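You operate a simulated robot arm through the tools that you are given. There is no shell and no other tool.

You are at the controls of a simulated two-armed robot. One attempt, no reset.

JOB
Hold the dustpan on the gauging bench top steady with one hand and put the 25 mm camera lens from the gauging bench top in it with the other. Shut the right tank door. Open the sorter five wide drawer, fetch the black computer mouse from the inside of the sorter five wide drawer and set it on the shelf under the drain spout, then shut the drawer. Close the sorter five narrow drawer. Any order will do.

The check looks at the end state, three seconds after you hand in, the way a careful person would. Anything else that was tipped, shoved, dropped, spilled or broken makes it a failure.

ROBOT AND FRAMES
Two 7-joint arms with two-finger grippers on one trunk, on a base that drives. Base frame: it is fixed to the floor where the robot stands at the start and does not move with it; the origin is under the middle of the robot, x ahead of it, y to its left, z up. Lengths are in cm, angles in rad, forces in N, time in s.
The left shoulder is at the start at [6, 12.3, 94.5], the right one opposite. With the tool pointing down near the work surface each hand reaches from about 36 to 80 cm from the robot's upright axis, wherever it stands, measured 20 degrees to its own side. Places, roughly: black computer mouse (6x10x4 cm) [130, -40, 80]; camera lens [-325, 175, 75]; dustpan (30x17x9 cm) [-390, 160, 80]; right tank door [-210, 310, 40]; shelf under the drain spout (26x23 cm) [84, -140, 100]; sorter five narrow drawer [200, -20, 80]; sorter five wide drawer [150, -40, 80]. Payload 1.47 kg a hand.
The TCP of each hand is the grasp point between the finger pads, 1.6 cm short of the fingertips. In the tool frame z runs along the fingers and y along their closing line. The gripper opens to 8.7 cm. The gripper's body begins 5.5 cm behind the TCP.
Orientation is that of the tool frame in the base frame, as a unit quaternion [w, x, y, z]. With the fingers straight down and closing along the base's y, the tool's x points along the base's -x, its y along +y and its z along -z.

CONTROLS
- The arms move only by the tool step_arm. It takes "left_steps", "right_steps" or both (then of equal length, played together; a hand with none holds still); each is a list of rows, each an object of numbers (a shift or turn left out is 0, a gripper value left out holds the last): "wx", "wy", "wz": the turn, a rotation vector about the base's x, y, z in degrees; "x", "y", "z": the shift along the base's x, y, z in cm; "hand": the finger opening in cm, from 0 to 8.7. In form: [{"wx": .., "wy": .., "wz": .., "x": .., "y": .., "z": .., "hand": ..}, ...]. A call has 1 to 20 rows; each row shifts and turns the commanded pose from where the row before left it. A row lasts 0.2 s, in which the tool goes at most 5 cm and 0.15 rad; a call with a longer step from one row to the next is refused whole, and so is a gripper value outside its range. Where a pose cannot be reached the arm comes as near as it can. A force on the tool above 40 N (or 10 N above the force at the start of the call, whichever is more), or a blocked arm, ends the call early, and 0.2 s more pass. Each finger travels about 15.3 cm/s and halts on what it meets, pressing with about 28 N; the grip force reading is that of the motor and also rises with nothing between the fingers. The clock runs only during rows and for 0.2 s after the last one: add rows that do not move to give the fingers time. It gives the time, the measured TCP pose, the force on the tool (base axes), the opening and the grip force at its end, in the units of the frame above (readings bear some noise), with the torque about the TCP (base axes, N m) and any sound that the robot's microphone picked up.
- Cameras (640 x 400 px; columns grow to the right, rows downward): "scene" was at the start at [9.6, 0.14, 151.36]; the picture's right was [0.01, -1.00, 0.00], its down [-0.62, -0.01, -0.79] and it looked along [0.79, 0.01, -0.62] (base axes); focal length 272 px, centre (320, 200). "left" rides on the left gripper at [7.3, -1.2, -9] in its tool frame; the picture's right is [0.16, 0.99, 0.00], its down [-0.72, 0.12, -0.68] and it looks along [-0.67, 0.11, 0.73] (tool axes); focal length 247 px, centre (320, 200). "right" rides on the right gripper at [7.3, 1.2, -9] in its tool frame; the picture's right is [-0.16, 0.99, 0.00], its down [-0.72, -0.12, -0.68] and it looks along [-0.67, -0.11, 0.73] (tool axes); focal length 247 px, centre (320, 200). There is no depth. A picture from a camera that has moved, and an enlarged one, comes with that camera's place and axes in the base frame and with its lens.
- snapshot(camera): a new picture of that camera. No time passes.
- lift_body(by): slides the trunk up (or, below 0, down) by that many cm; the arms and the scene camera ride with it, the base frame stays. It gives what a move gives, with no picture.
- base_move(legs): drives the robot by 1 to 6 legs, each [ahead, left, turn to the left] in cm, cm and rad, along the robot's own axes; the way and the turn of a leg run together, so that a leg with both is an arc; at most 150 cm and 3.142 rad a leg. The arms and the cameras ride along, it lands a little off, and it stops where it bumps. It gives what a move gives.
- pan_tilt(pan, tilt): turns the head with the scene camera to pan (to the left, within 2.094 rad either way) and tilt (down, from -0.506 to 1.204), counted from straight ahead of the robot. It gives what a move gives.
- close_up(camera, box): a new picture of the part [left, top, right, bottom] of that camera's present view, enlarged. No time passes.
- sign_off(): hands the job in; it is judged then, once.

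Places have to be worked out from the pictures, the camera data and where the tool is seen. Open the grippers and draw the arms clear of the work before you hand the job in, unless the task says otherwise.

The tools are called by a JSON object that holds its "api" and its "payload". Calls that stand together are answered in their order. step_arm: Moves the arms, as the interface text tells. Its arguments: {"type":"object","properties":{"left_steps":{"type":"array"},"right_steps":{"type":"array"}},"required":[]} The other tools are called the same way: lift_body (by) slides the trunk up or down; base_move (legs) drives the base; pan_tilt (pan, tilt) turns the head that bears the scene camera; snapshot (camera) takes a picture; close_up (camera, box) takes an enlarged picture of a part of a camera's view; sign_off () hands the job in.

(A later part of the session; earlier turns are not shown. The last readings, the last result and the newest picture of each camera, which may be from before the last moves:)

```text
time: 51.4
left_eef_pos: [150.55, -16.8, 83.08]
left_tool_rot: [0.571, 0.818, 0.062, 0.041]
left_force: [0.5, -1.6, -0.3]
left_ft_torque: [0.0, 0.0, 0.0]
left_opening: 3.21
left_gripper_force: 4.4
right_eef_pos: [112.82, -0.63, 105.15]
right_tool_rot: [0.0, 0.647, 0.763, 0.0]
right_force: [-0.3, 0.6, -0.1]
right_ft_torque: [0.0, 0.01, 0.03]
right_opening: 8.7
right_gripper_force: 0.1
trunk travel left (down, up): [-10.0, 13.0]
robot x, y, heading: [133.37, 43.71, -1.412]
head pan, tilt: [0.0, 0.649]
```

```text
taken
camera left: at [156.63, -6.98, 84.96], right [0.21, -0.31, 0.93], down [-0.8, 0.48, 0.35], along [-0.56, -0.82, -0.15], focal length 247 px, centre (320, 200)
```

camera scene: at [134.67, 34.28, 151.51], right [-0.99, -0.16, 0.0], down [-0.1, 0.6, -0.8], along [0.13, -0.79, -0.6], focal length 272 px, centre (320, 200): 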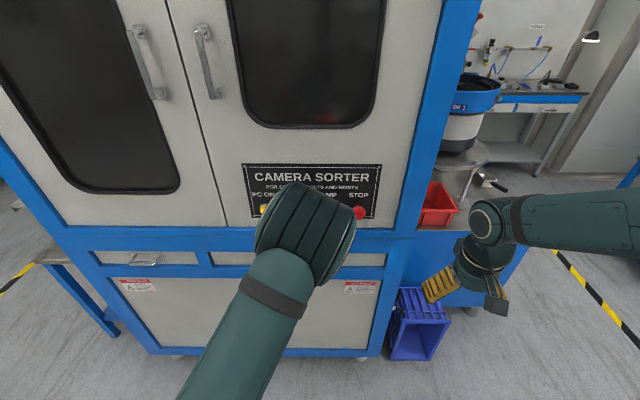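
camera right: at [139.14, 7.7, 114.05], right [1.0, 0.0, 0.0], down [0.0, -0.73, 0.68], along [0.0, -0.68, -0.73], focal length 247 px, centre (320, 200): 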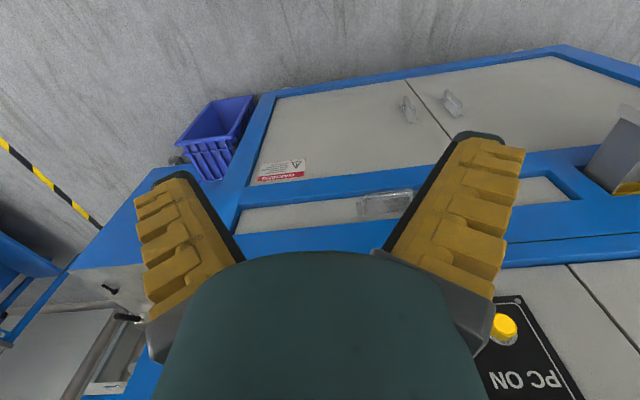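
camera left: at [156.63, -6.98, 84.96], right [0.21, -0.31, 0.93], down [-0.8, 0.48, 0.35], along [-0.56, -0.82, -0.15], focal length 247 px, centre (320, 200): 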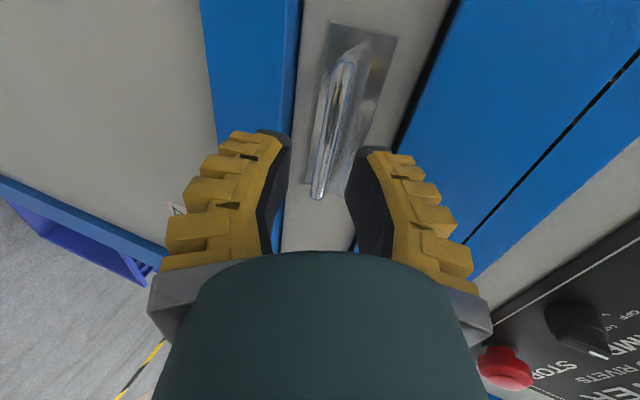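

The bar is between the fingers, ~0.6 cm toward the upper one. I shift 0.6 cm up the closing line and advance 4.5 cm.

{"api": "step_arm", "payload": {"left_steps": [{"x": 0.03, "y": -0.2, "z": 0.56}, {"x": 0.21, "y": -1.39, "z": -0.52}, {"x": 0.21, "y": -1.39, "z": -0.52}, {"x": 0.14, "y": -0.93, "z": -0.35}, {"x": 0.07, "y": -0.46, "z": -0.17}, {}]}}

{"api": "snapshot", "payload": {"camera": "left"}}

```text
time: 52.8
left_eef_pos: [151.16, -21.26, 82.0]
left_tool_rot: [0.571, 0.817, 0.064, 0.041]
left_force: [-1.3, 4.1, 0.4]
left_ft_torque: [-0.08, -0.03, 0.03]
left_opening: 3.16
left_gripper_force: 4.0
right_eef_pos: [112.85, -0.51, 105.01]
right_tool_rot: [0.0, 0.647, 0.763, 0.001]
right_force: [0.4, -0.2, -0.1]
right_ft_torque: [0.01, -0.01, 0.03]
right_opening: 8.71
right_gripper_force: 0.0
trunk travel left (down, up): [-10.0, 13.0]
robot x, y, heading: [133.23, 43.56, -1.403]
head pan, tilt: [0.0, 0.649]
```

```text
taken
camera left: at [157.28, -11.32, 83.91], right [0.21, -0.31, 0.93], down [-0.8, 0.48, 0.35], along [-0.56, -0.82, -0.15], focal length 247 px, centre (320, 200)
```

left: 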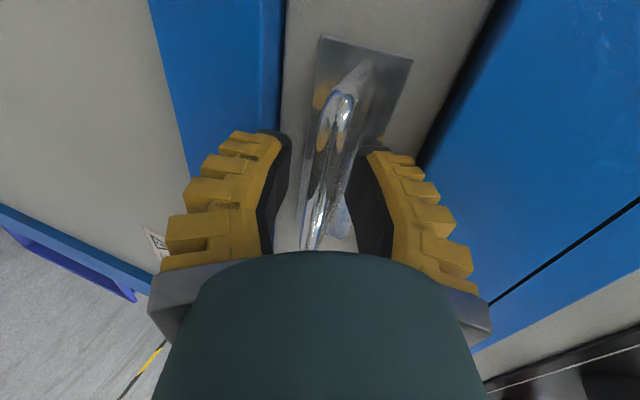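

The bar now lies between the pads. I close the left gripper on it.

{"api": "step_arm", "payload": {"left_steps": [{"hand": 0}, {}, {}, {}]}}

{"api": "snapshot", "payload": {"camera": "left"}}

```text
time: 53.8
left_eef_pos: [151.16, -21.27, 81.88]
left_tool_rot: [0.571, 0.817, 0.063, 0.041]
left_force: [1.1, -5.3, -9.9]
left_ft_torque: [-0.02, -0.05, -0.05]
left_opening: 0.59
left_gripper_force: 29.5
right_eef_pos: [112.92, -0.56, 105.16]
right_tool_rot: [-0.001, 0.647, 0.763, 0.001]
right_force: [0.4, -1.0, 0.0]
right_ft_torque: [0.02, -0.03, 0.01]
right_opening: 8.72
right_gripper_force: 0.1
trunk travel left (down, up): [-10.0, 13.0]
robot x, y, heading: [133.3, 44.12, -1.403]
head pan, tilt: [0.0, 0.649]
```

```text
taken
camera left: at [157.3, -11.41, 83.81], right [0.21, -0.31, 0.93], down [-0.8, 0.48, 0.35], along [-0.56, -0.82, -0.15], focal length 247 px, centre (320, 200)
```

left: 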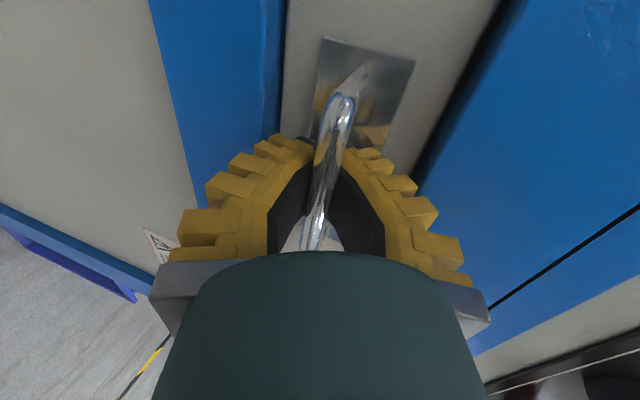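

The bar is gripped (opening 0.59). I pull outward along [-0.156, 0.988].

{"api": "step_arm", "payload": {"left_steps": [{"x": -0.16, "y": 0.99}, {"x": -0.23, "y": 1.48}, {"x": -0.31, "y": 1.98}, {"x": -0.31, "y": 1.98}, {"x": -0.31, "y": 1.98}, {"x": -0.31, "y": 1.98}, {}]}}

{"api": "snapshot", "payload": {"camera": "scene"}}

{"api": "snapshot", "payload": {"camera": "left"}}

```text
time: 55.4
left_eef_pos: [149.67, -10.99, 81.93]
left_tool_rot: [0.569, 0.819, 0.064, 0.042]
left_force: [3.2, 1.5, -31.9]
left_ft_torque: [-0.18, -0.15, -0.24]
left_opening: 0.0
left_gripper_force: 29.8
right_eef_pos: [112.95, -0.62, 104.98]
right_tool_rot: [-0.001, 0.647, 0.762, 0.0]
right_force: [-1.1, 0.4, 0.0]
right_ft_torque: [0.06, 0.02, 0.03]
right_opening: 8.68
right_gripper_force: 0.0
trunk travel left (down, up): [-10.0, 13.0]
robot x, y, heading: [132.85, 43.99, -1.408]
head pan, tilt: [0.0, 0.649]
```

```text
taken
camera scene: at [134.79, 34.0, 151.47], right [-0.99, -0.16, 0.0], down [-0.1, 0.6, -0.8], along [0.13, -0.78, -0.61], focal length 272 px, centre (320, 200)
```

scene: 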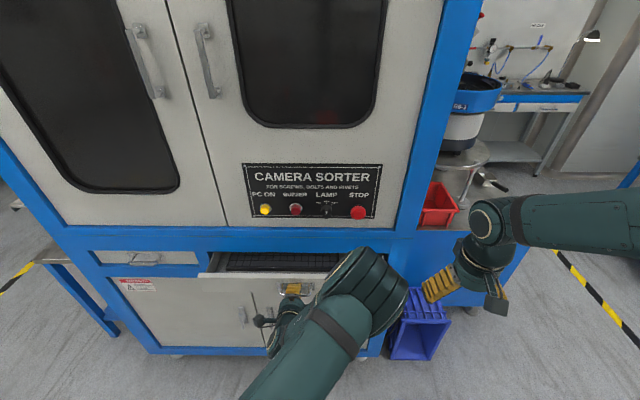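

```text
taken
camera left: at [155.7, -1.02, 83.88], right [0.21, -0.32, 0.92], down [-0.8, 0.48, 0.35], along [-0.56, -0.82, -0.15], focal length 247 px, centre (320, 200)
```

left: 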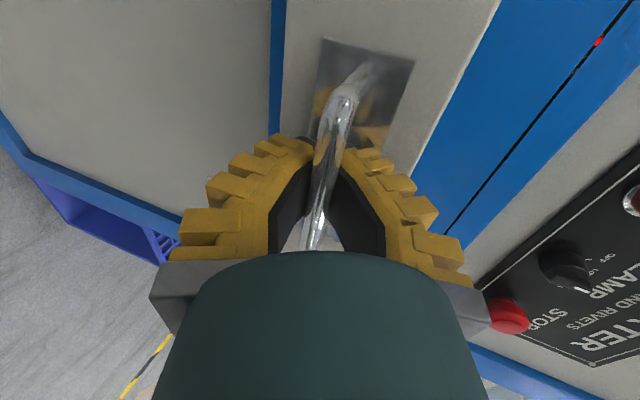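

The drawer has come out ~10 cm with the grip still around the bar, but the tool feels -32 N in z. I lower the commanded height a little to relieve that and continue.

{"api": "step_arm", "payload": {"left_steps": [{"z": -0.3}, {"z": -0.3}, {}]}}

```text
time: 56.1
left_eef_pos: [149.55, -11.03, 81.66]
left_tool_rot: [0.574, 0.815, 0.063, 0.039]
left_force: [-0.5, -1.8, 6.2]
left_ft_torque: [0.07, -0.04, -0.03]
left_opening: 0.0
left_gripper_force: 28.3
right_eef_pos: [112.89, -0.55, 105.18]
right_tool_rot: [0.0, 0.646, 0.763, -0.001]
right_force: [-0.3, 0.0, 0.0]
right_ft_torque: [0.03, -0.03, 0.02]
right_opening: 8.7
right_gripper_force: 0.0
trunk travel left (down, up): [-10.0, 13.0]
robot x, y, heading: [133.05, 43.94, -1.401]
head pan, tilt: [0.0, 0.649]
```

Force relieved. I keep pulling another ~10 cm.

{"api": "step_arm", "payload": {"left_steps": [{"x": -0.23, "y": 1.48}, {"x": -0.23, "y": 1.48}, {"x": -0.23, "y": 1.48}, {"x": -0.23, "y": 1.48}, {"x": -0.23, "y": 1.48}, {"x": -0.23, "y": 1.48}, {"x": -0.16, "y": 0.99}, {}]}}

{"api": "snapshot", "payload": {"camera": "scene"}}

{"api": "snapshot", "payload": {"camera": "right"}}

```text
time: 58.0
left_eef_pos: [148.08, -0.86, 81.62]
left_tool_rot: [0.572, 0.817, 0.063, 0.042]
left_force: [-6.9, -1.0, 26.8]
left_ft_torque: [-0.08, -0.22, 0.09]
left_opening: 0.0
left_gripper_force: 28.4
right_eef_pos: [112.78, -0.44, 105.19]
right_tool_rot: [0.001, 0.647, 0.762, 0.001]
right_force: [0.4, 0.9, 0.9]
right_ft_torque: [-0.02, -0.02, 0.04]
right_opening: 8.69
right_gripper_force: 0.1
trunk travel left (down, up): [-10.0, 13.0]
robot x, y, heading: [133.26, 43.77, -1.404]
head pan, tilt: [0.0, 0.649]
```

```text
taken
camera scene: at [134.55, 34.39, 151.52], right [-0.99, -0.16, 0.0], down [-0.1, 0.6, -0.8], along [0.13, -0.79, -0.6], focal length 272 px, centre (320, 200)
```

scene: 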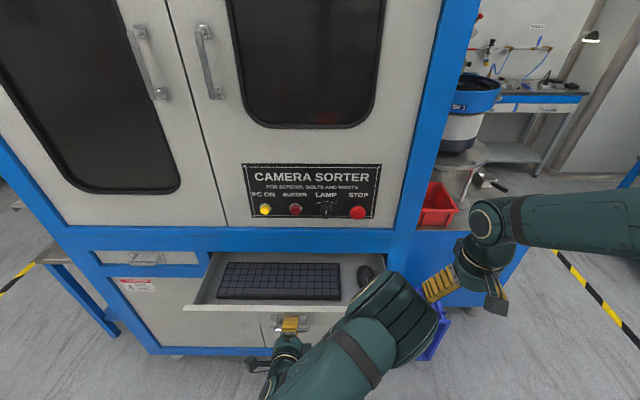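

```text
taken
camera right: at [112.7, 6.91, 113.96], right [1.0, 0.01, 0.0], down [0.0, -0.73, 0.68], along [0.0, -0.68, -0.73], focal length 247 px, centre (320, 200)
```

right: 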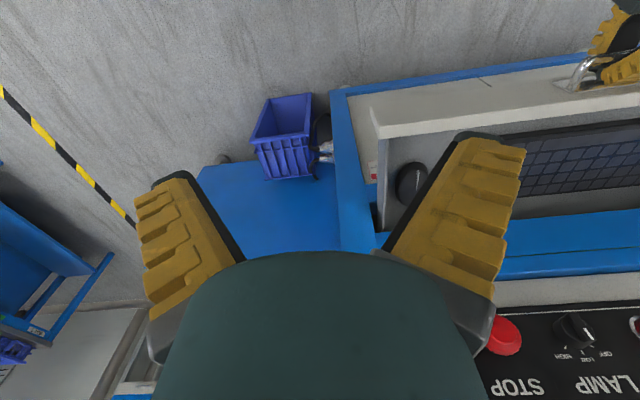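

The mouse shows at the right end of the drawer (≈[129, -23, 79]), still too near the frame for a vertical hand. I relieve the z force and pull further by backing the base 7 cm.

{"api": "step_arm", "payload": {"left_steps": [{"z": 0.25}, {"z": 0.15}, {}]}}

{"api": "base_move", "payload": {"legs": [[-7, 0, 0]]}}

{"api": "snapshot", "payload": {"camera": "scene"}}

```text
time: 58.8
left_eef_pos: [148.07, -0.92, 81.75]
left_tool_rot: [0.569, 0.819, 0.063, 0.041]
left_force: [-7.0, 0.7, -5.1]
left_ft_torque: [0.14, -0.06, -0.1]
left_opening: 0.01
left_gripper_force: 29.2
right_eef_pos: [112.69, -0.57, 105.01]
right_tool_rot: [-0.002, 0.647, 0.763, 0.0]
right_force: [0.1, -0.3, -0.2]
right_ft_torque: [-0.01, 0.03, -0.01]
right_opening: 8.7
right_gripper_force: 0.1
trunk travel left (down, up): [-10.0, 13.0]
robot x, y, heading: [133.08, 43.44, -1.408]
head pan, tilt: [0.0, 0.649]
```

```text
time: 59.8
left_eef_pos: [147.06, 5.96, 81.8]
left_tool_rot: [0.571, 0.817, 0.063, 0.041]
left_force: [2.7, -0.5, -8.5]
left_ft_torque: [-0.06, 0.0, 0.09]
left_opening: 0.6
left_gripper_force: 28.5
right_eef_pos: [111.72, 6.34, 105.06]
right_tool_rot: [0.0, 0.647, 0.762, -0.001]
right_force: [1.3, -0.6, 0.6]
right_ft_torque: [-0.02, 0.02, 0.0]
right_opening: 8.71
right_gripper_force: 0.0
trunk travel left (down, up): [-10.0, 13.0]
robot x, y, heading: [132.5, 50.52, -1.41]
head pan, tilt: [0.0, 0.649]
```

```text
taken
camera scene: at [133.6, 41.05, 151.5], right [-0.99, -0.16, 0.0], down [-0.1, 0.6, -0.8], along [0.13, -0.79, -0.6], focal length 272 px, centre (320, 200)
```

scene: 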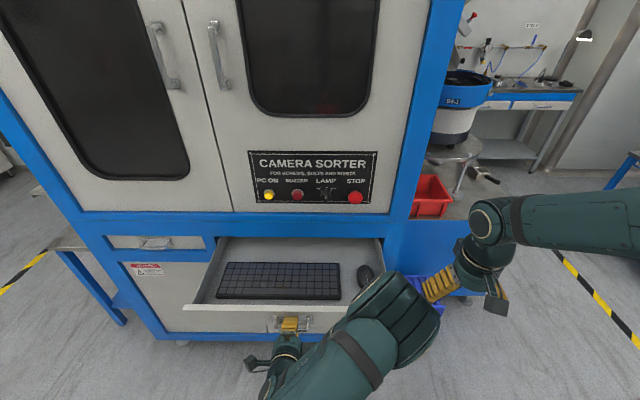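

The drawer is now ~27 cm open and the mouse is ≈11 cm clear of the frame. I release the handle and retract the left hand back and up, away to the left.

{"api": "step_arm", "payload": {"left_steps": [{"hand": 4}, {}, {}, {"x": -0.21, "y": 1.39, "z": 0.52}, {"x": -0.21, "y": 1.39, "z": 0.52}, {"x": -0.21, "y": 1.39, "z": 0.52}, {"z": 3}, {"z": 3}, {"x": 1, "z": 3}, {"x": 3, "z": 3}, {"x": 3, "z": 3}, {"x": 3, "z": 3}, {"x": 4, "z": 2}, {"x": 4, "z": 2}, {"x": 4}, {"x": 4}]}}

{"api": "snapshot", "payload": {"camera": "scene"}}

```text
time: 63.2
left_eef_pos: [171.08, 3.01, 101.55]
left_tool_rot: [0.57, 0.818, 0.062, 0.041]
left_force: [0.9, -0.3, -1.1]
left_ft_torque: [-0.02, 0.0, 0.03]
left_opening: 4.62
left_gripper_force: 4.8
left hand out of reach, approached as far as the arm can: row 7, 8, 9, 10, 11, 12
right_eef_pos: [111.78, 6.25, 105.14]
right_tool_rot: [0.0, 0.647, 0.763, 0.0]
right_force: [0.2, 0.5, -0.4]
right_ft_torque: [-0.01, -0.02, -0.03]
right_opening: 8.71
right_gripper_force: 0.1
trunk travel left (down, up): [-10.0, 13.0]
robot x, y, heading: [131.92, 50.55, -1.407]
head pan, tilt: [0.0, 0.649]
```

```text
taken
camera scene: at [133.68, 41.06, 151.5], right [-0.99, -0.16, 0.0], down [-0.1, 0.6, -0.8], along [0.13, -0.79, -0.6], focal length 272 px, centre (320, 200)
```

scene: 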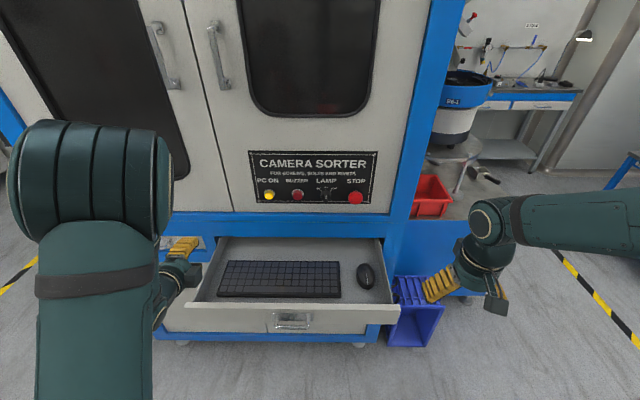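

The drawer stays open with keyboard and mouse visible. I enlarge the mouse to measure it.

{"api": "close_up", "payload": {"camera": "scene", "box": [310, 230, 410, 330]}}

{"api": "close_up", "payload": {"camera": "right", "box": [320, 80, 640, 280]}}

```text
4.00 times, centred on (360, 280) of scene
camera zoom: at [133.68, 41.06, 151.5], right [-0.99, -0.16, 0.0], down [-0.1, 0.6, -0.8], along [0.13, -0.79, -0.6], focal length 1089 px, centre (160, -120)
```

zoom: 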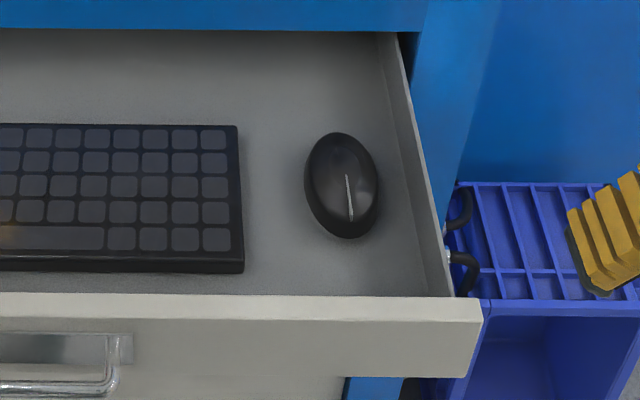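

```text
2.00 times, centred on (480, 180) of right
camera zoom: at [111.76, 13.61, 113.96], right [1.0, 0.01, 0.0], down [0.0, -0.73, 0.68], along [0.0, -0.68, -0.73], focal length 494 px, centre (0, 240)
```

zoom: 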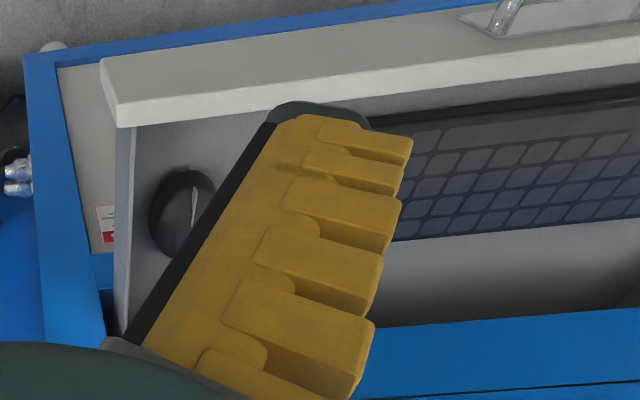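

Triangulation puts the mouse centre at ≈[128.3, -14.6, 80], long axis along the drawer's depth, ~5.8 cm wide. I bring the right hand above it with 8 cm opening, biased slightly toward the keyboard side to clear the drawer wall.

{"api": "step_arm", "payload": {"right_steps": [{"x": 2.8, "y": -3.35, "hand": 8.0}, {"x": 2.8, "y": -3.35}, {"x": 2.8, "y": -3.35}, {"x": 2.8, "y": -3.35}, {"x": 2.8, "y": -3.35}, {"x": 2.7, "y": -3.35}, {"z": -4}, {"z": -4}, {}]}}

{"api": "snapshot", "payload": {"camera": "right"}}

{"api": "snapshot", "payload": {"camera": "scene"}}

```text
time: 65.2
left_eef_pos: [170.83, 3.09, 101.57]
left_tool_rot: [0.571, 0.817, 0.063, 0.041]
left_force: [0.3, -0.8, 0.3]
left_ft_torque: [0.0, 0.01, 0.03]
left_opening: 4.59
left_gripper_force: 4.4
right_eef_pos: [128.58, -13.84, 96.9]
right_tool_rot: [0.0, 0.647, 0.762, -0.001]
right_force: [-1.0, 0.7, 0.5]
right_ft_torque: [-0.02, 0.01, -0.02]
right_opening: 8.16
right_gripper_force: 1.0
trunk travel left (down, up): [-10.0, 13.0]
robot x, y, heading: [132.14, 50.87, -1.406]
head pan, tilt: [0.0, 0.649]
```

```text
taken
camera right: at [128.42, -6.5, 105.81], right [1.0, 0.01, 0.0], down [0.0, -0.73, 0.68], along [0.0, -0.68, -0.73], focal length 247 px, centre (320, 200)
```

right: 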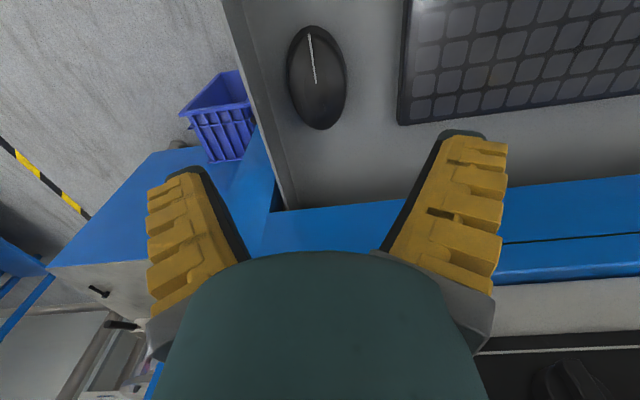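

```text
taken
camera scene: at [133.53, 41.07, 151.51], right [-0.99, -0.16, 0.0], down [-0.1, 0.6, -0.8], along [0.13, -0.79, -0.6], focal length 272 px, centre (320, 200)
```

scene: 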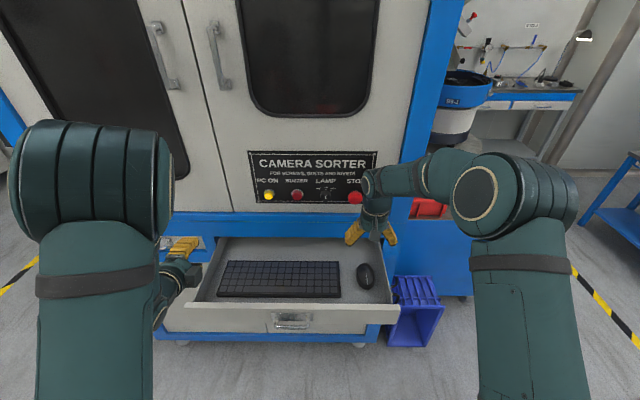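

Right camera agrees: mouse centre ≈[128.1, -14.4], width ~6 cm, wall ~5.2 cm away. I nudge slightly toward the keyboard side, set opening 7.8, and descend to z ≈ 80.3.

{"api": "step_arm", "payload": {"right_steps": [{"x": 0.15, "hand": 7.8}, {"z": -4}, {"z": -4}, {"z": -3}, {"z": -2}, {"z": -2}, {"z": -1.5}, {}]}}

{"api": "snapshot", "payload": {"camera": "right"}}

{"api": "close_up", "payload": {"camera": "scene", "box": [290, 160, 450, 340]}}

```text
time: 66.4
left_eef_pos: [170.91, 2.87, 101.47]
left_tool_rot: [0.57, 0.818, 0.063, 0.041]
left_force: [-0.4, -1.4, -0.6]
left_ft_torque: [0.01, -0.02, 0.06]
left_opening: 4.6
left_gripper_force: 3.8
right_eef_pos: [129.44, -14.36, 84.57]
right_tool_rot: [0.008, 0.644, 0.765, -0.001]
right_force: [6.0, 1.6, 7.5]
right_ft_torque: [0.1, 0.55, -0.13]
right_opening: 7.87
right_gripper_force: 0.9
trunk travel left (down, up): [-10.0, 13.0]
robot x, y, heading: [131.91, 50.69, -1.403]
head pan, tilt: [0.0, 0.649]
stopped in row 6 (right hand): the force on the tool passed its limit at 56 N (the readings are from after the stop); the commanded pose is now the measured one
```

```text
taken
camera right: at [129.14, -6.89, 93.27], right [1.0, 0.01, 0.01], down [0.0, -0.72, 0.69], along [0.02, -0.69, -0.72], focal length 247 px, centre (320, 200)
```

right: 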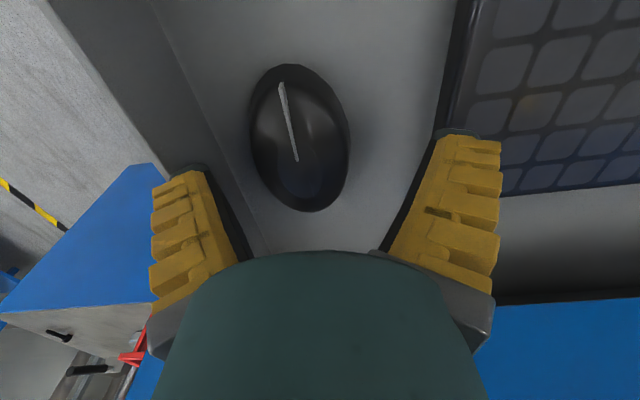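

```text
2.22 times, centred on (370, 250) of scene
camera zoom: at [133.5, 40.81, 151.47], right [-0.99, -0.16, 0.0], down [-0.1, 0.6, -0.8], along [0.13, -0.78, -0.61], focal length 605 px, centre (209, 89)
```

zoom: 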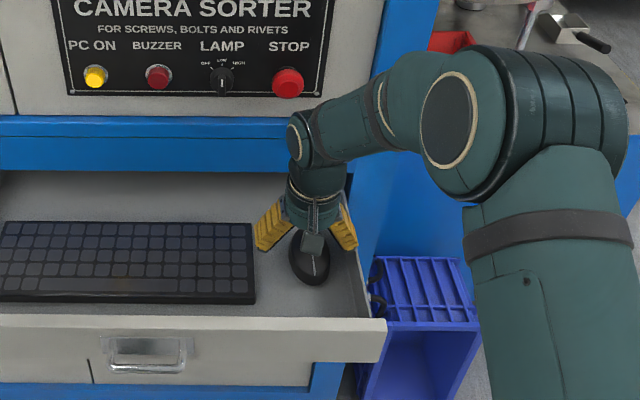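

The hand was stopped at z 84.6 — the right finger appears to be landing on the drawer's side wall. I raise it a bit and look closely.

{"api": "close_up", "payload": {"camera": "right", "box": [60, 40, 380, 240]}}

{"api": "close_up", "payload": {"camera": "scene", "box": [340, 215, 420, 315]}}

{"api": "step_arm", "payload": {"right_steps": [{"z": 3}, {"z": 3}, {}]}}

{"api": "close_up", "payload": {"camera": "right", "box": [60, 0, 540, 300]}}

```text
2.00 times, centred on (220, 140) of right
camera zoom: at [129.14, -6.89, 93.27], right [1.0, 0.01, 0.01], down [0.0, -0.72, 0.69], along [0.02, -0.69, -0.72], focal length 494 px, centre (520, 320)
```

zoom: 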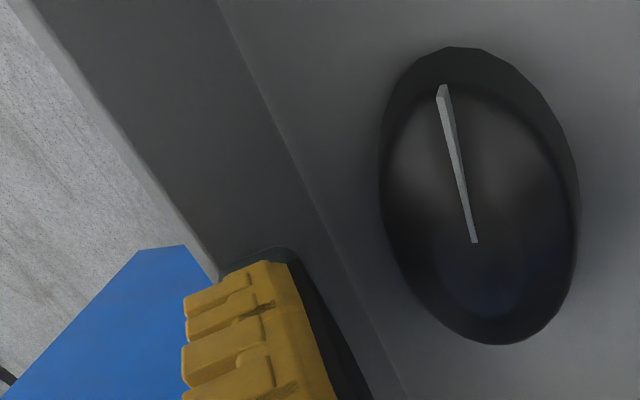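

```text
4.00 times, centred on (380, 265) of scene
camera zoom: at [133.5, 40.81, 151.47], right [-0.99, -0.16, 0.0], down [-0.1, 0.6, -0.8], along [0.13, -0.78, -0.61], focal length 1089 px, centre (80, -60)
```

zoom: 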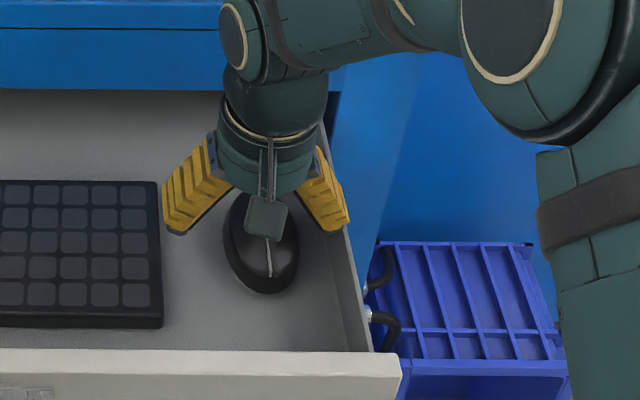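

```text
time: 67.2
left_eef_pos: [170.92, 2.95, 101.49]
left_tool_rot: [0.57, 0.818, 0.062, 0.04]
left_force: [-0.6, -0.9, 0.7]
left_ft_torque: [0.04, 0.0, -0.01]
left_opening: 4.58
left_gripper_force: 4.0
right_eef_pos: [129.32, -14.22, 90.62]
right_tool_rot: [0.008, 0.644, 0.765, -0.002]
right_force: [0.4, -0.2, 0.1]
right_ft_torque: [-0.01, 0.02, 0.01]
right_opening: 8.0
right_gripper_force: 1.2
trunk travel left (down, up): [-10.0, 13.0]
robot x, y, heading: [131.65, 50.5, -1.411]
head pan, tilt: [0.0, 0.649]
```

```text
1.33 times, centred on (300, 150) of right
camera zoom: at [129.15, -6.7, 99.33], right [1.0, 0.01, 0.01], down [0.0, -0.72, 0.69], along [0.01, -0.69, -0.72], focal length 329 px, centre (347, 267)
```

zoom: 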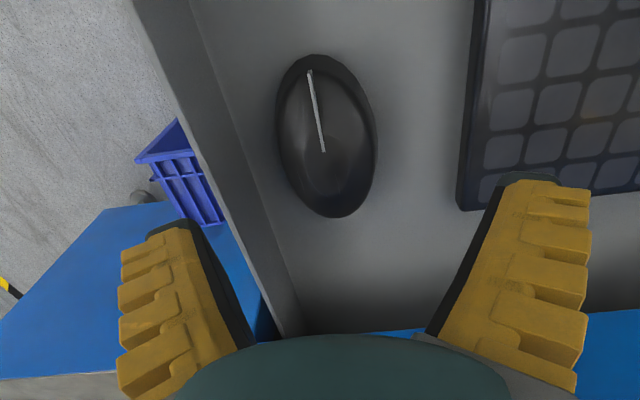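

The fingers splay outward at the tips when wide open, so the right finger landed on the wall top (wall ≈6 cm right of the mouse centre). I centre over the mouse at x≈128.15 and reduce the opening to 6 before descending again.

{"api": "step_arm", "payload": {"right_steps": [{"x": -1.15, "y": -0.1, "hand": 6.0}, {}, {}, {}]}}

{"api": "close_up", "payload": {"camera": "right", "box": [60, 0, 540, 300]}}

```text
time: 68.2
left_eef_pos: [170.97, 3.13, 101.55]
left_tool_rot: [0.571, 0.818, 0.063, 0.041]
left_force: [-0.9, -0.1, 0.2]
left_ft_torque: [0.01, -0.05, 0.02]
left_opening: 4.58
left_gripper_force: 3.9
right_eef_pos: [128.16, -14.3, 90.75]
right_tool_rot: [0.007, 0.644, 0.765, -0.002]
right_force: [-0.2, -0.5, -0.4]
right_ft_torque: [-0.01, -0.02, -0.03]
right_opening: 6.47
right_gripper_force: 3.4
trunk travel left (down, up): [-10.0, 13.0]
robot x, y, heading: [131.72, 50.65, -1.405]
head pan, tilt: [0.0, 0.649]
```

```text
1.33 times, centred on (300, 150) of right
camera zoom: at [128.02, -6.76, 99.31], right [1.0, 0.01, 0.01], down [0.0, -0.72, 0.69], along [0.01, -0.69, -0.72], focal length 329 px, centre (347, 267)
```

zoom: 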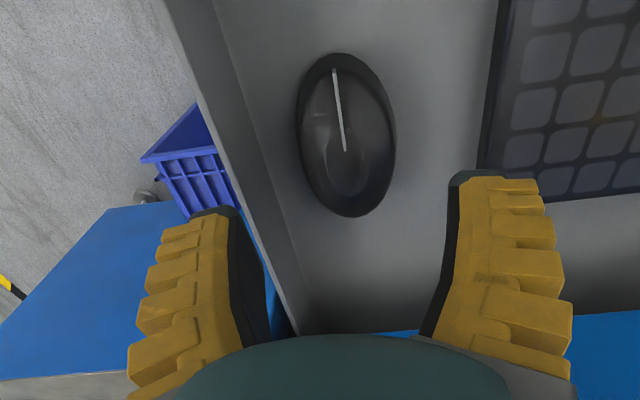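

The opening now matches the mouse (≈3.7–4 cm half-gap at the tips) and it's centred. Descending to z ≈ 80.3.

{"api": "step_arm", "payload": {"right_steps": [{"z": -3}, {"z": -3}, {"z": -2}, {"z": -1.3}, {"z": -1}, {}]}}

{"api": "snapshot", "payload": {"camera": "right"}}

```text
time: 69.0
left_eef_pos: [171.06, 3.26, 101.56]
left_tool_rot: [0.571, 0.818, 0.064, 0.041]
left_force: [0.2, -0.8, 0.4]
left_ft_torque: [0.02, 0.0, 0.02]
left_opening: 4.56
left_gripper_force: 3.7
right_eef_pos: [129.16, -14.87, 84.11]
right_tool_rot: [0.016, 0.641, 0.767, -0.005]
right_force: [8.4, 1.2, 21.0]
right_ft_torque: [0.08, 1.46, -0.11]
right_opening: 6.91
right_gripper_force: 9.8
trunk travel left (down, up): [-10.0, 13.0]
robot x, y, heading: [131.98, 50.38, -1.41]
head pan, tilt: [0.0, 0.649]
stopped in row 3 (right hand): the force on the tool passed its limit at 48 N (the readings are from after the stop); the commanded pose is now the measured one
```

```text
taken
camera right: at [128.85, -7.2, 92.7], right [1.0, 0.02, 0.02], down [0.0, -0.71, 0.7], along [0.03, -0.7, -0.71], focal length 247 px, centre (320, 200)
```

right: 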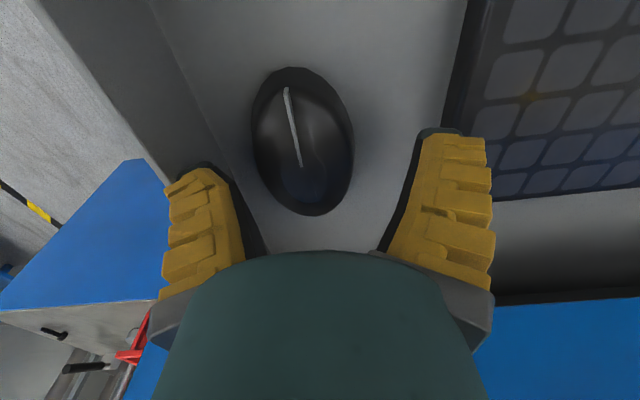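

Same contact again: the finger is ~3 cm thick outward of the pad, so it can't fit between mouse and side wall (gap ≈3 cm). I'll lift, close the fingers, and press lightly on top of the mouse to drag it ~1.5 cm toward the keyboard.

{"api": "step_arm", "payload": {"right_steps": [{"z": 3}, {"z": 3}, {"x": -1.06, "y": 0.3, "wx": 1.6, "wy": 1.0, "wz": -0.8, "hand": 0}, {}, {}, {}, {}]}}

{"api": "snapshot", "payload": {"camera": "right"}}

```text
time: 70.6
left_eef_pos: [171.06, 3.1, 101.57]
left_tool_rot: [0.57, 0.818, 0.063, 0.042]
left_force: [-0.3, 0.2, 0.9]
left_ft_torque: [0.02, -0.04, -0.01]
left_opening: 4.58
left_gripper_force: 4.1
right_eef_pos: [127.81, -14.3, 89.79]
right_tool_rot: [-0.001, 0.647, 0.763, 0.001]
right_force: [-0.3, -0.3, 0.2]
right_ft_torque: [0.0, -0.02, 0.05]
right_opening: 0.0
right_gripper_force: 28.2
trunk travel left (down, up): [-10.0, 13.0]
robot x, y, heading: [131.89, 50.56, -1.404]
head pan, tilt: [0.0, 0.649]
```

```text
taken
camera right: at [127.81, -6.93, 98.58], right [1.0, 0.0, 0.0], down [0.0, -0.74, 0.68], along [0.0, -0.68, -0.74], focal length 247 px, centre (320, 200)
```

right: 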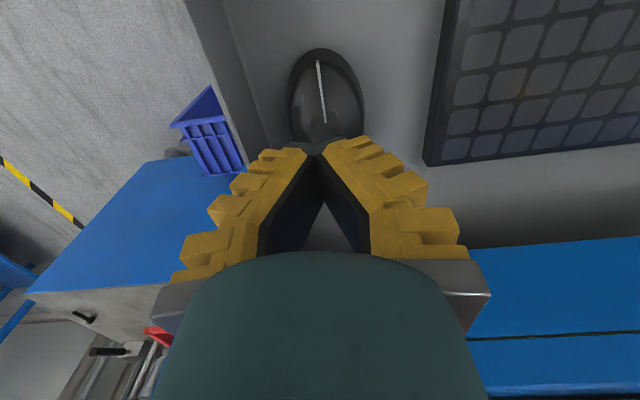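

Mouse is right under the closed fingertips. I descend to just above its top and then feel for contact in small steps.

{"api": "step_arm", "payload": {"right_steps": [{"z": -2}, {"z": -2}, {"z": -1}, {"z": -0.5}, {"z": -0.4}, {}]}}

{"api": "step_arm", "payload": {"right_steps": [{"z": -0.3}, {}]}}

```text
time: 72.0
left_eef_pos: [171.02, 3.17, 101.68]
left_tool_rot: [0.571, 0.818, 0.064, 0.042]
left_force: [1.1, -0.1, -0.5]
left_ft_torque: [0.04, 0.0, -0.03]
left_opening: 4.57
left_gripper_force: 4.5
right_eef_pos: [127.98, -14.53, 83.86]
right_tool_rot: [0.0, 0.648, 0.762, 0.0]
right_force: [-1.1, -1.5, 16.4]
right_ft_torque: [-0.08, 0.01, -0.01]
right_opening: 0.6
right_gripper_force: 27.7
trunk travel left (down, up): [-10.0, 13.0]
robot x, y, heading: [131.93, 50.44, -1.406]
head pan, tilt: [0.0, 0.649]
```

```text
time: 72.6
left_eef_pos: [170.99, 3.29, 101.77]
left_tool_rot: [0.572, 0.817, 0.063, 0.041]
left_force: [0.1, 0.9, 0.7]
left_ft_torque: [-0.02, -0.01, -0.01]
left_opening: 4.58
left_gripper_force: 4.4
right_eef_pos: [128.03, -14.52, 83.82]
right_tool_rot: [0.0, 0.647, 0.762, -0.001]
right_force: [2.3, -2.3, 35.5]
right_ft_torque: [-0.2, -0.09, -0.04]
right_opening: 0.59
right_gripper_force: 28.1
trunk travel left (down, up): [-10.0, 13.0]
robot x, y, heading: [132.27, 50.87, -1.408]
head pan, tilt: [0.0, 0.649]
```

Contact with the mouse top at TCP z ≈83.85, force 35 N. I ease to ~15 N and drag it 1.6 cm toward the keyboard.

{"api": "step_arm", "payload": {"right_steps": [{"z": 0.3}, {"x": 0.4, "y": 0.06}, {"x": 0.4, "y": 0.06}, {"x": 0.4, "y": 0.06}, {"x": 0.4, "y": 0.06}, {}]}}

{"api": "snapshot", "payload": {"camera": "right"}}

{"api": "close_up", "payload": {"camera": "scene", "box": [310, 215, 410, 315]}}

```text
time: 74.0
left_eef_pos: [170.99, 3.19, 101.71]
left_tool_rot: [0.571, 0.817, 0.063, 0.04]
left_force: [-0.7, -0.4, -1.2]
left_ft_torque: [0.0, -0.01, 0.01]
left_opening: 4.57
left_gripper_force: 3.9
right_eef_pos: [129.29, -14.14, 83.85]
right_tool_rot: [-0.001, 0.648, 0.762, 0.001]
right_force: [-6.7, 0.5, 17.6]
right_ft_torque: [-0.05, 0.02, -0.03]
right_opening: 0.6
right_gripper_force: 28.3
trunk travel left (down, up): [-10.0, 13.0]
robot x, y, heading: [132.25, 50.64, -1.405]
head pan, tilt: [0.0, 0.649]
```

```text
taken
camera right: at [129.33, -6.77, 92.73], right [1.0, 0.0, 0.0], down [0.0, -0.74, 0.68], along [0.0, -0.68, -0.74], focal length 247 px, centre (320, 200)
```

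right: 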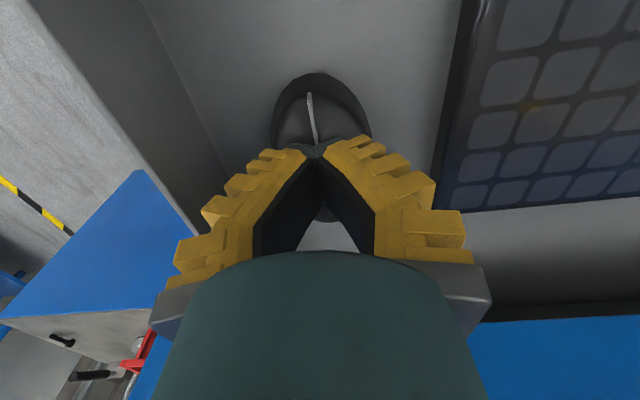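

```text
4.00 times, centred on (360, 265) of scene
camera zoom: at [133.54, 41.18, 151.52], right [-0.99, -0.17, 0.0], down [-0.1, 0.6, -0.8], along [0.13, -0.79, -0.6], focal length 1089 px, centre (160, -60)
```

zoom: 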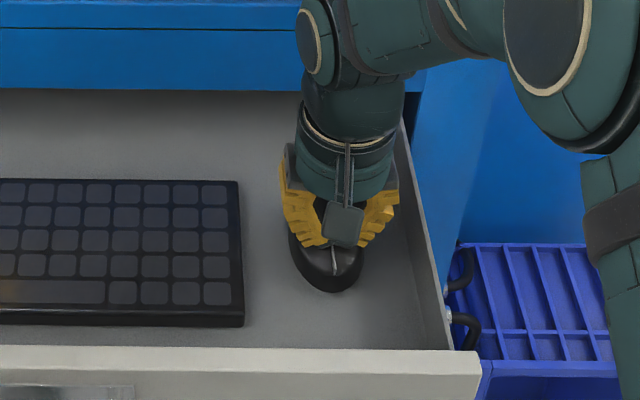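

The mouse moved with the fingertips (~1.2 cm). I lift off and re-measure.

{"api": "step_arm", "payload": {"right_steps": [{"z": 2}, {"z": 4}, {"z": 3, "hand": 5.4}, {}, {}, {}]}}

{"api": "snapshot", "payload": {"camera": "right"}}

{"api": "close_up", "payload": {"camera": "scene", "box": [310, 215, 410, 315]}}

```text
time: 75.4
left_eef_pos: [171.05, 3.01, 101.54]
left_tool_rot: [0.57, 0.818, 0.064, 0.041]
left_force: [-1.0, 0.6, 0.0]
left_ft_torque: [0.0, -0.02, -0.04]
left_opening: 4.56
left_gripper_force: 4.1
right_eef_pos: [129.29, -13.99, 92.71]
right_tool_rot: [-0.001, 0.648, 0.762, 0.002]
right_force: [0.1, 0.5, 0.5]
right_ft_torque: [-0.06, -0.03, 0.02]
right_opening: 5.92
right_gripper_force: 3.6
trunk travel left (down, up): [-10.0, 13.0]
robot x, y, heading: [131.99, 50.58, -1.401]
head pan, tilt: [0.0, 0.649]
```

```text
taken
camera right: at [129.37, -6.75, 101.53], right [1.0, 0.0, 0.0], down [0.0, -0.74, 0.68], along [0.0, -0.68, -0.74], focal length 247 px, centre (320, 200)
```

right: 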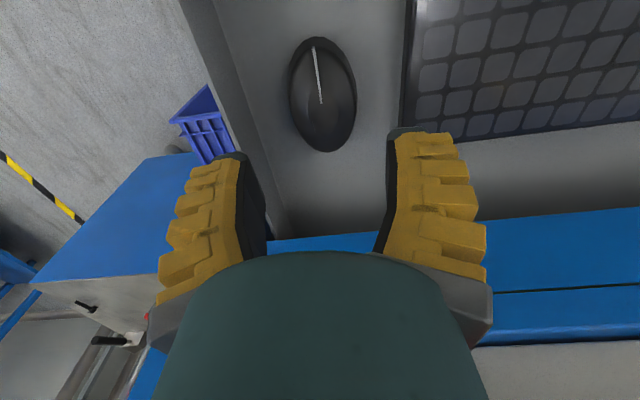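

```text
4.00 times, centred on (360, 265) of scene
camera zoom: at [133.61, 41.0, 151.5], right [-0.99, -0.17, 0.0], down [-0.1, 0.6, -0.8], along [0.13, -0.79, -0.6], focal length 1089 px, centre (160, -60)
```

zoom: 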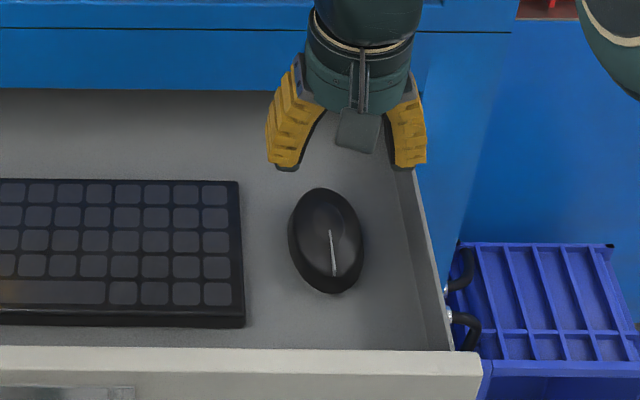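

The mouse is now at ≈[129.6, -14.4] with ~6.8 cm to wall and keyboard either side; finger outer extents are ~6.3. I centre and descend.

{"api": "step_arm", "payload": {"right_steps": [{"x": 0.3, "y": -0.2}, {"z": -3}, {"z": -3}, {"z": -2}, {"z": -1.5}, {"z": -1.5}, {"z": -1}, {}]}}

{"api": "snapshot", "payload": {"camera": "right"}}

```text
time: 77.2
left_eef_pos: [170.99, 3.1, 101.62]
left_tool_rot: [0.571, 0.817, 0.064, 0.041]
left_force: [-0.8, 0.4, -0.4]
left_ft_torque: [-0.03, -0.01, -0.02]
left_opening: 4.59
left_gripper_force: 4.0
right_eef_pos: [129.7, -14.53, 80.97]
right_tool_rot: [0.0, 0.647, 0.762, 0.001]
right_force: [1.1, 0.1, 0.3]
right_ft_torque: [-0.04, -0.02, -0.01]
right_opening: 5.91
right_gripper_force: 3.6
trunk travel left (down, up): [-10.0, 13.0]
robot x, y, heading: [131.91, 51.0, -1.401]
head pan, tilt: [0.0, 0.649]
```

```text
taken
camera right: at [129.69, -7.07, 89.76], right [1.0, 0.0, 0.0], down [0.0, -0.74, 0.68], along [0.0, -0.68, -0.74], focal length 247 px, centre (320, 200)
```

right: 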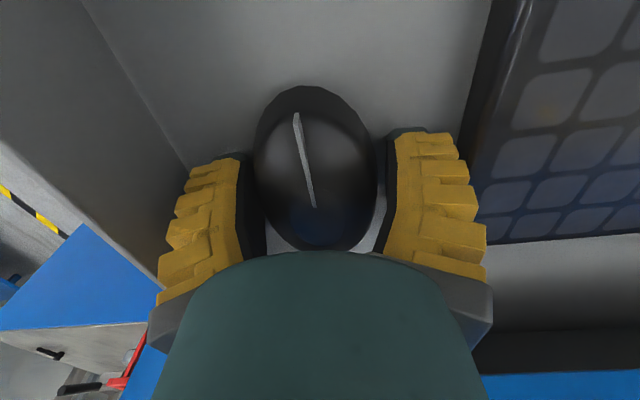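

The mouse sits between the fingers with no contact force. I go 0.6 cm lower and close.

{"api": "step_arm", "payload": {"right_steps": [{"z": -0.6}, {"hand": 0}, {}, {}, {}]}}

{"api": "snapshot", "payload": {"camera": "right"}}

```text
time: 78.2
left_eef_pos: [170.94, 2.96, 101.53]
left_tool_rot: [0.571, 0.818, 0.063, 0.04]
left_force: [0.0, -1.1, 0.2]
left_ft_torque: [0.01, 0.0, -0.04]
left_opening: 4.56
left_gripper_force: 4.6
right_eef_pos: [129.86, -14.88, 80.83]
right_tool_rot: [0.004, 0.648, 0.761, -0.002]
right_force: [-0.1, -0.8, 16.3]
right_ft_torque: [0.02, 0.13, -0.01]
right_opening: 4.98
right_gripper_force: 27.7
trunk travel left (down, up): [-10.0, 13.0]
robot x, y, heading: [132.05, 50.73, -1.405]
head pan, tilt: [0.0, 0.649]
stopped in row 4 (right hand): the force on the tool passed its limit at 41 N (the readings are from after the stop); the commanded pose is now the measured one
```

```text
taken
camera right: at [129.76, -7.36, 89.59], right [1.0, 0.0, 0.0], down [0.0, -0.73, 0.69], along [0.0, -0.69, -0.73], focal length 247 px, centre (320, 200)
```

right: 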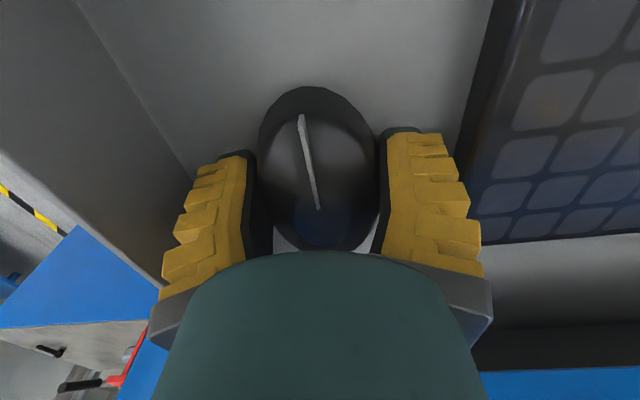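

Grip engaged at 4.98 cm (tips were pressing the floor slightly). I lift gently and check that the mouse comes with it.

{"api": "step_arm", "payload": {"right_steps": [{"z": 0.5}, {"z": 1}, {"z": 1.5}, {"z": 2}, {"z": 3}, {}]}}

{"api": "snapshot", "payload": {"camera": "right"}}

{"api": "close_up", "payload": {"camera": "scene", "box": [310, 195, 410, 295]}}

```text
time: 79.6
left_eef_pos: [171.09, 3.09, 101.53]
left_tool_rot: [0.571, 0.818, 0.063, 0.042]
left_force: [0.0, -0.2, -0.6]
left_ft_torque: [0.01, 0.02, 0.0]
left_opening: 4.61
left_gripper_force: 3.4
right_eef_pos: [129.88, -14.73, 88.62]
right_tool_rot: [0.001, 0.647, 0.762, -0.001]
right_force: [0.4, -0.8, -1.6]
right_ft_torque: [-0.03, -0.03, 0.01]
right_opening: 4.85
right_gripper_force: 28.2
trunk travel left (down, up): [-10.0, 13.0]
robot x, y, heading: [131.98, 50.26, -1.404]
head pan, tilt: [0.0, 0.649]
```

```text
taken
camera right: at [129.89, -7.37, 97.47], right [1.0, 0.0, 0.0], down [0.0, -0.73, 0.68], along [0.0, -0.68, -0.73], focal length 247 px, centre (320, 200)
```

right: 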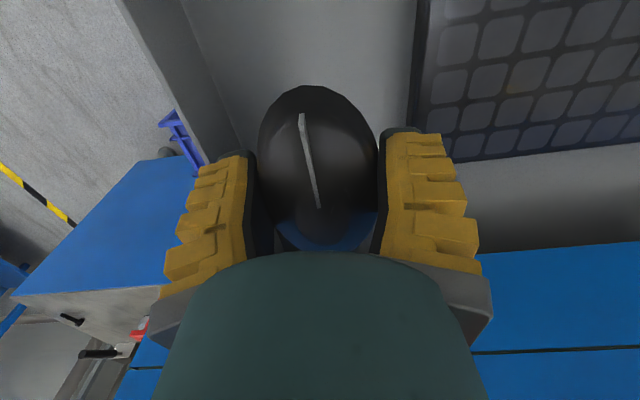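

```text
4.00 times, centred on (360, 245) of scene
camera zoom: at [133.61, 40.97, 151.5], right [-0.99, -0.17, 0.0], down [-0.1, 0.6, -0.8], along [0.13, -0.79, -0.6], focal length 1089 px, centre (160, 20)
```

zoom: 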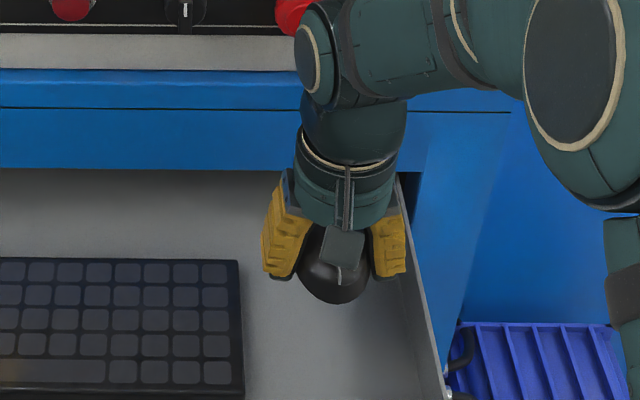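

The mouse is held securely (opening 4.85). I raise the right hand and draw it back to the right, then ready the left hand, closed, in front of the drawer panel left of the handle.

{"api": "step_arm", "payload": {"right_steps": [{"z": 4}, {"z": 4}, {"z": 4}, {"z": 4}, {"z": 2, "y": 3}, {"y": 4}, {"x": -2, "y": 4}, {"x": -3, "y": 4}, {"x": -4, "y": 3}, {"x": -3, "y": 2}, {}]}}

{"api": "step_arm", "payload": {"left_steps": [{"hand": 0, "y": 3}, {"y": 3}, {"y": 2, "z": -3}, {"x": -2, "z": -4}, {"x": -3, "z": -4}, {"x": -3, "z": -4}, {"x": -3, "z": -3}, {"z": -1.5}, {}]}}

{"api": "snapshot", "payload": {"camera": "scene"}}

{"api": "snapshot", "payload": {"camera": "left"}}

```text
time: 82.0
left_eef_pos: [170.98, 3.0, 101.69]
left_tool_rot: [0.571, 0.818, 0.063, 0.041]
left_force: [0.6, -0.5, -0.9]
left_ft_torque: [0.0, -0.01, 0.02]
left_opening: 4.57
left_gripper_force: 4.6
right_eef_pos: [117.79, 5.46, 106.32]
right_tool_rot: [0.001, 0.647, 0.762, -0.001]
right_force: [0.3, -0.7, -0.5]
right_ft_torque: [0.0, -0.01, 0.03]
right_opening: 4.87
right_gripper_force: 28.0
trunk travel left (down, up): [-10.0, 13.0]
robot x, y, heading: [132.01, 50.61, -1.401]
head pan, tilt: [0.0, 0.649]
```

```text
time: 84.0
left_eef_pos: [160.95, 10.45, 81.67]
left_tool_rot: [0.571, 0.818, 0.064, 0.041]
left_force: [0.4, 0.6, 0.6]
left_ft_torque: [0.03, -0.02, 0.02]
left_opening: 0.0
left_gripper_force: 27.9
left hand out of reach, approached as far as the arm can: row 3
right_eef_pos: [117.86, 5.55, 106.49]
right_tool_rot: [0.001, 0.647, 0.762, 0.0]
right_force: [-0.5, -0.1, -0.3]
right_ft_torque: [0.0, 0.0, 0.01]
right_opening: 4.82
right_gripper_force: 28.2
trunk travel left (down, up): [-10.0, 13.0]
robot x, y, heading: [131.87, 50.65, -1.406]
head pan, tilt: [0.0, 0.649]
```

```text
taken
camera scene: at [133.58, 41.01, 151.51], right [-0.99, -0.17, 0.0], down [-0.1, 0.6, -0.8], along [0.13, -0.79, -0.6], focal length 272 px, centre (320, 200)
```

scene: 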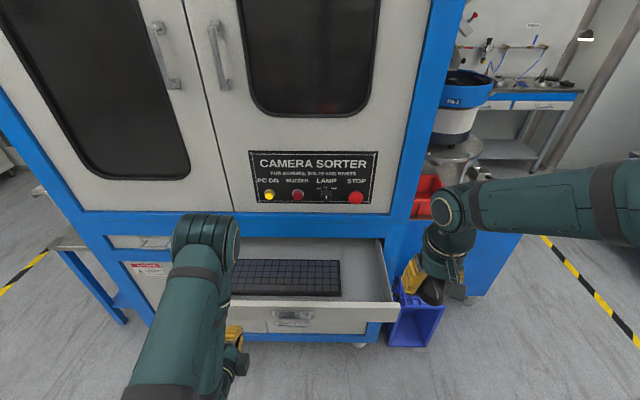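

```text
taken
camera left: at [166.88, 20.32, 83.62], right [0.21, -0.31, 0.93], down [-0.8, 0.48, 0.35], along [-0.55, -0.82, -0.15], focal length 247 px, centre (320, 200)
```

left: 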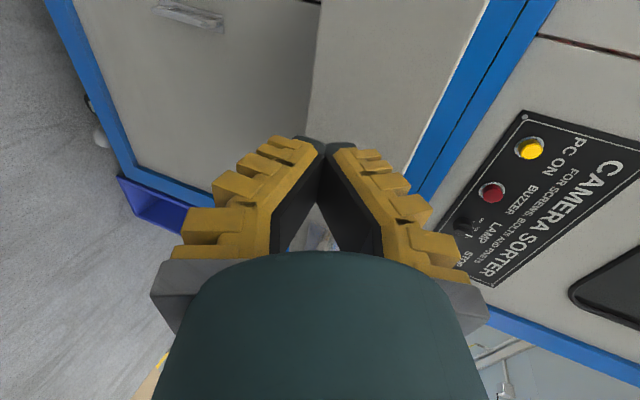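

The closed left fingertips face the panel at mid height, left of the handle. I push the drawer in along the inward normal.

{"api": "step_arm", "payload": {"left_steps": [{"z": 0.6}, {"x": 0.23, "y": -1.48}, {"x": 0.23, "y": -1.48}, {"x": 0.23, "y": -1.48}, {"x": 0.23, "y": -1.48}, {"x": 0.23, "y": -1.48}, {"x": 0.23, "y": -1.48}, {"x": 0.23, "y": -1.48}, {"x": 0.23, "y": -1.48}, {"x": 0.23, "y": -1.48}, {"x": 0.23, "y": -1.48}, {"x": 0.23, "y": -1.48}, {"x": 0.23, "y": -1.48}, {"x": 0.23, "y": -1.48}, {"x": 0.23, "y": -1.48}]}}

{"api": "snapshot", "payload": {"camera": "scene"}}

```text
time: 87.2
left_eef_pos: [164.13, -10.49, 82.41]
left_tool_rot: [0.57, 0.818, 0.063, 0.041]
left_force: [-0.8, -0.4, 0.3]
left_ft_torque: [0.0, -0.02, 0.01]
left_opening: 0.0
left_gripper_force: 28.4
right_eef_pos: [117.86, 5.36, 106.53]
right_tool_rot: [0.001, 0.647, 0.762, -0.001]
right_force: [0.3, 0.0, -0.2]
right_ft_torque: [0.0, 0.03, 0.0]
right_opening: 4.8
right_gripper_force: 28.4
trunk travel left (down, up): [-10.0, 13.0]
robot x, y, heading: [132.49, 50.95, -1.403]
head pan, tilt: [0.0, 0.649]
```

```text
taken
camera scene: at [133.6, 40.96, 151.5], right [-0.99, -0.16, 0.0], down [-0.1, 0.6, -0.8], along [0.13, -0.79, -0.6], focal length 272 px, centre (320, 200)
```

scene: 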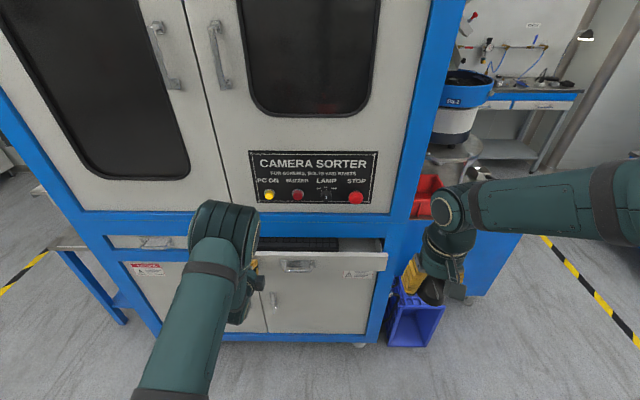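

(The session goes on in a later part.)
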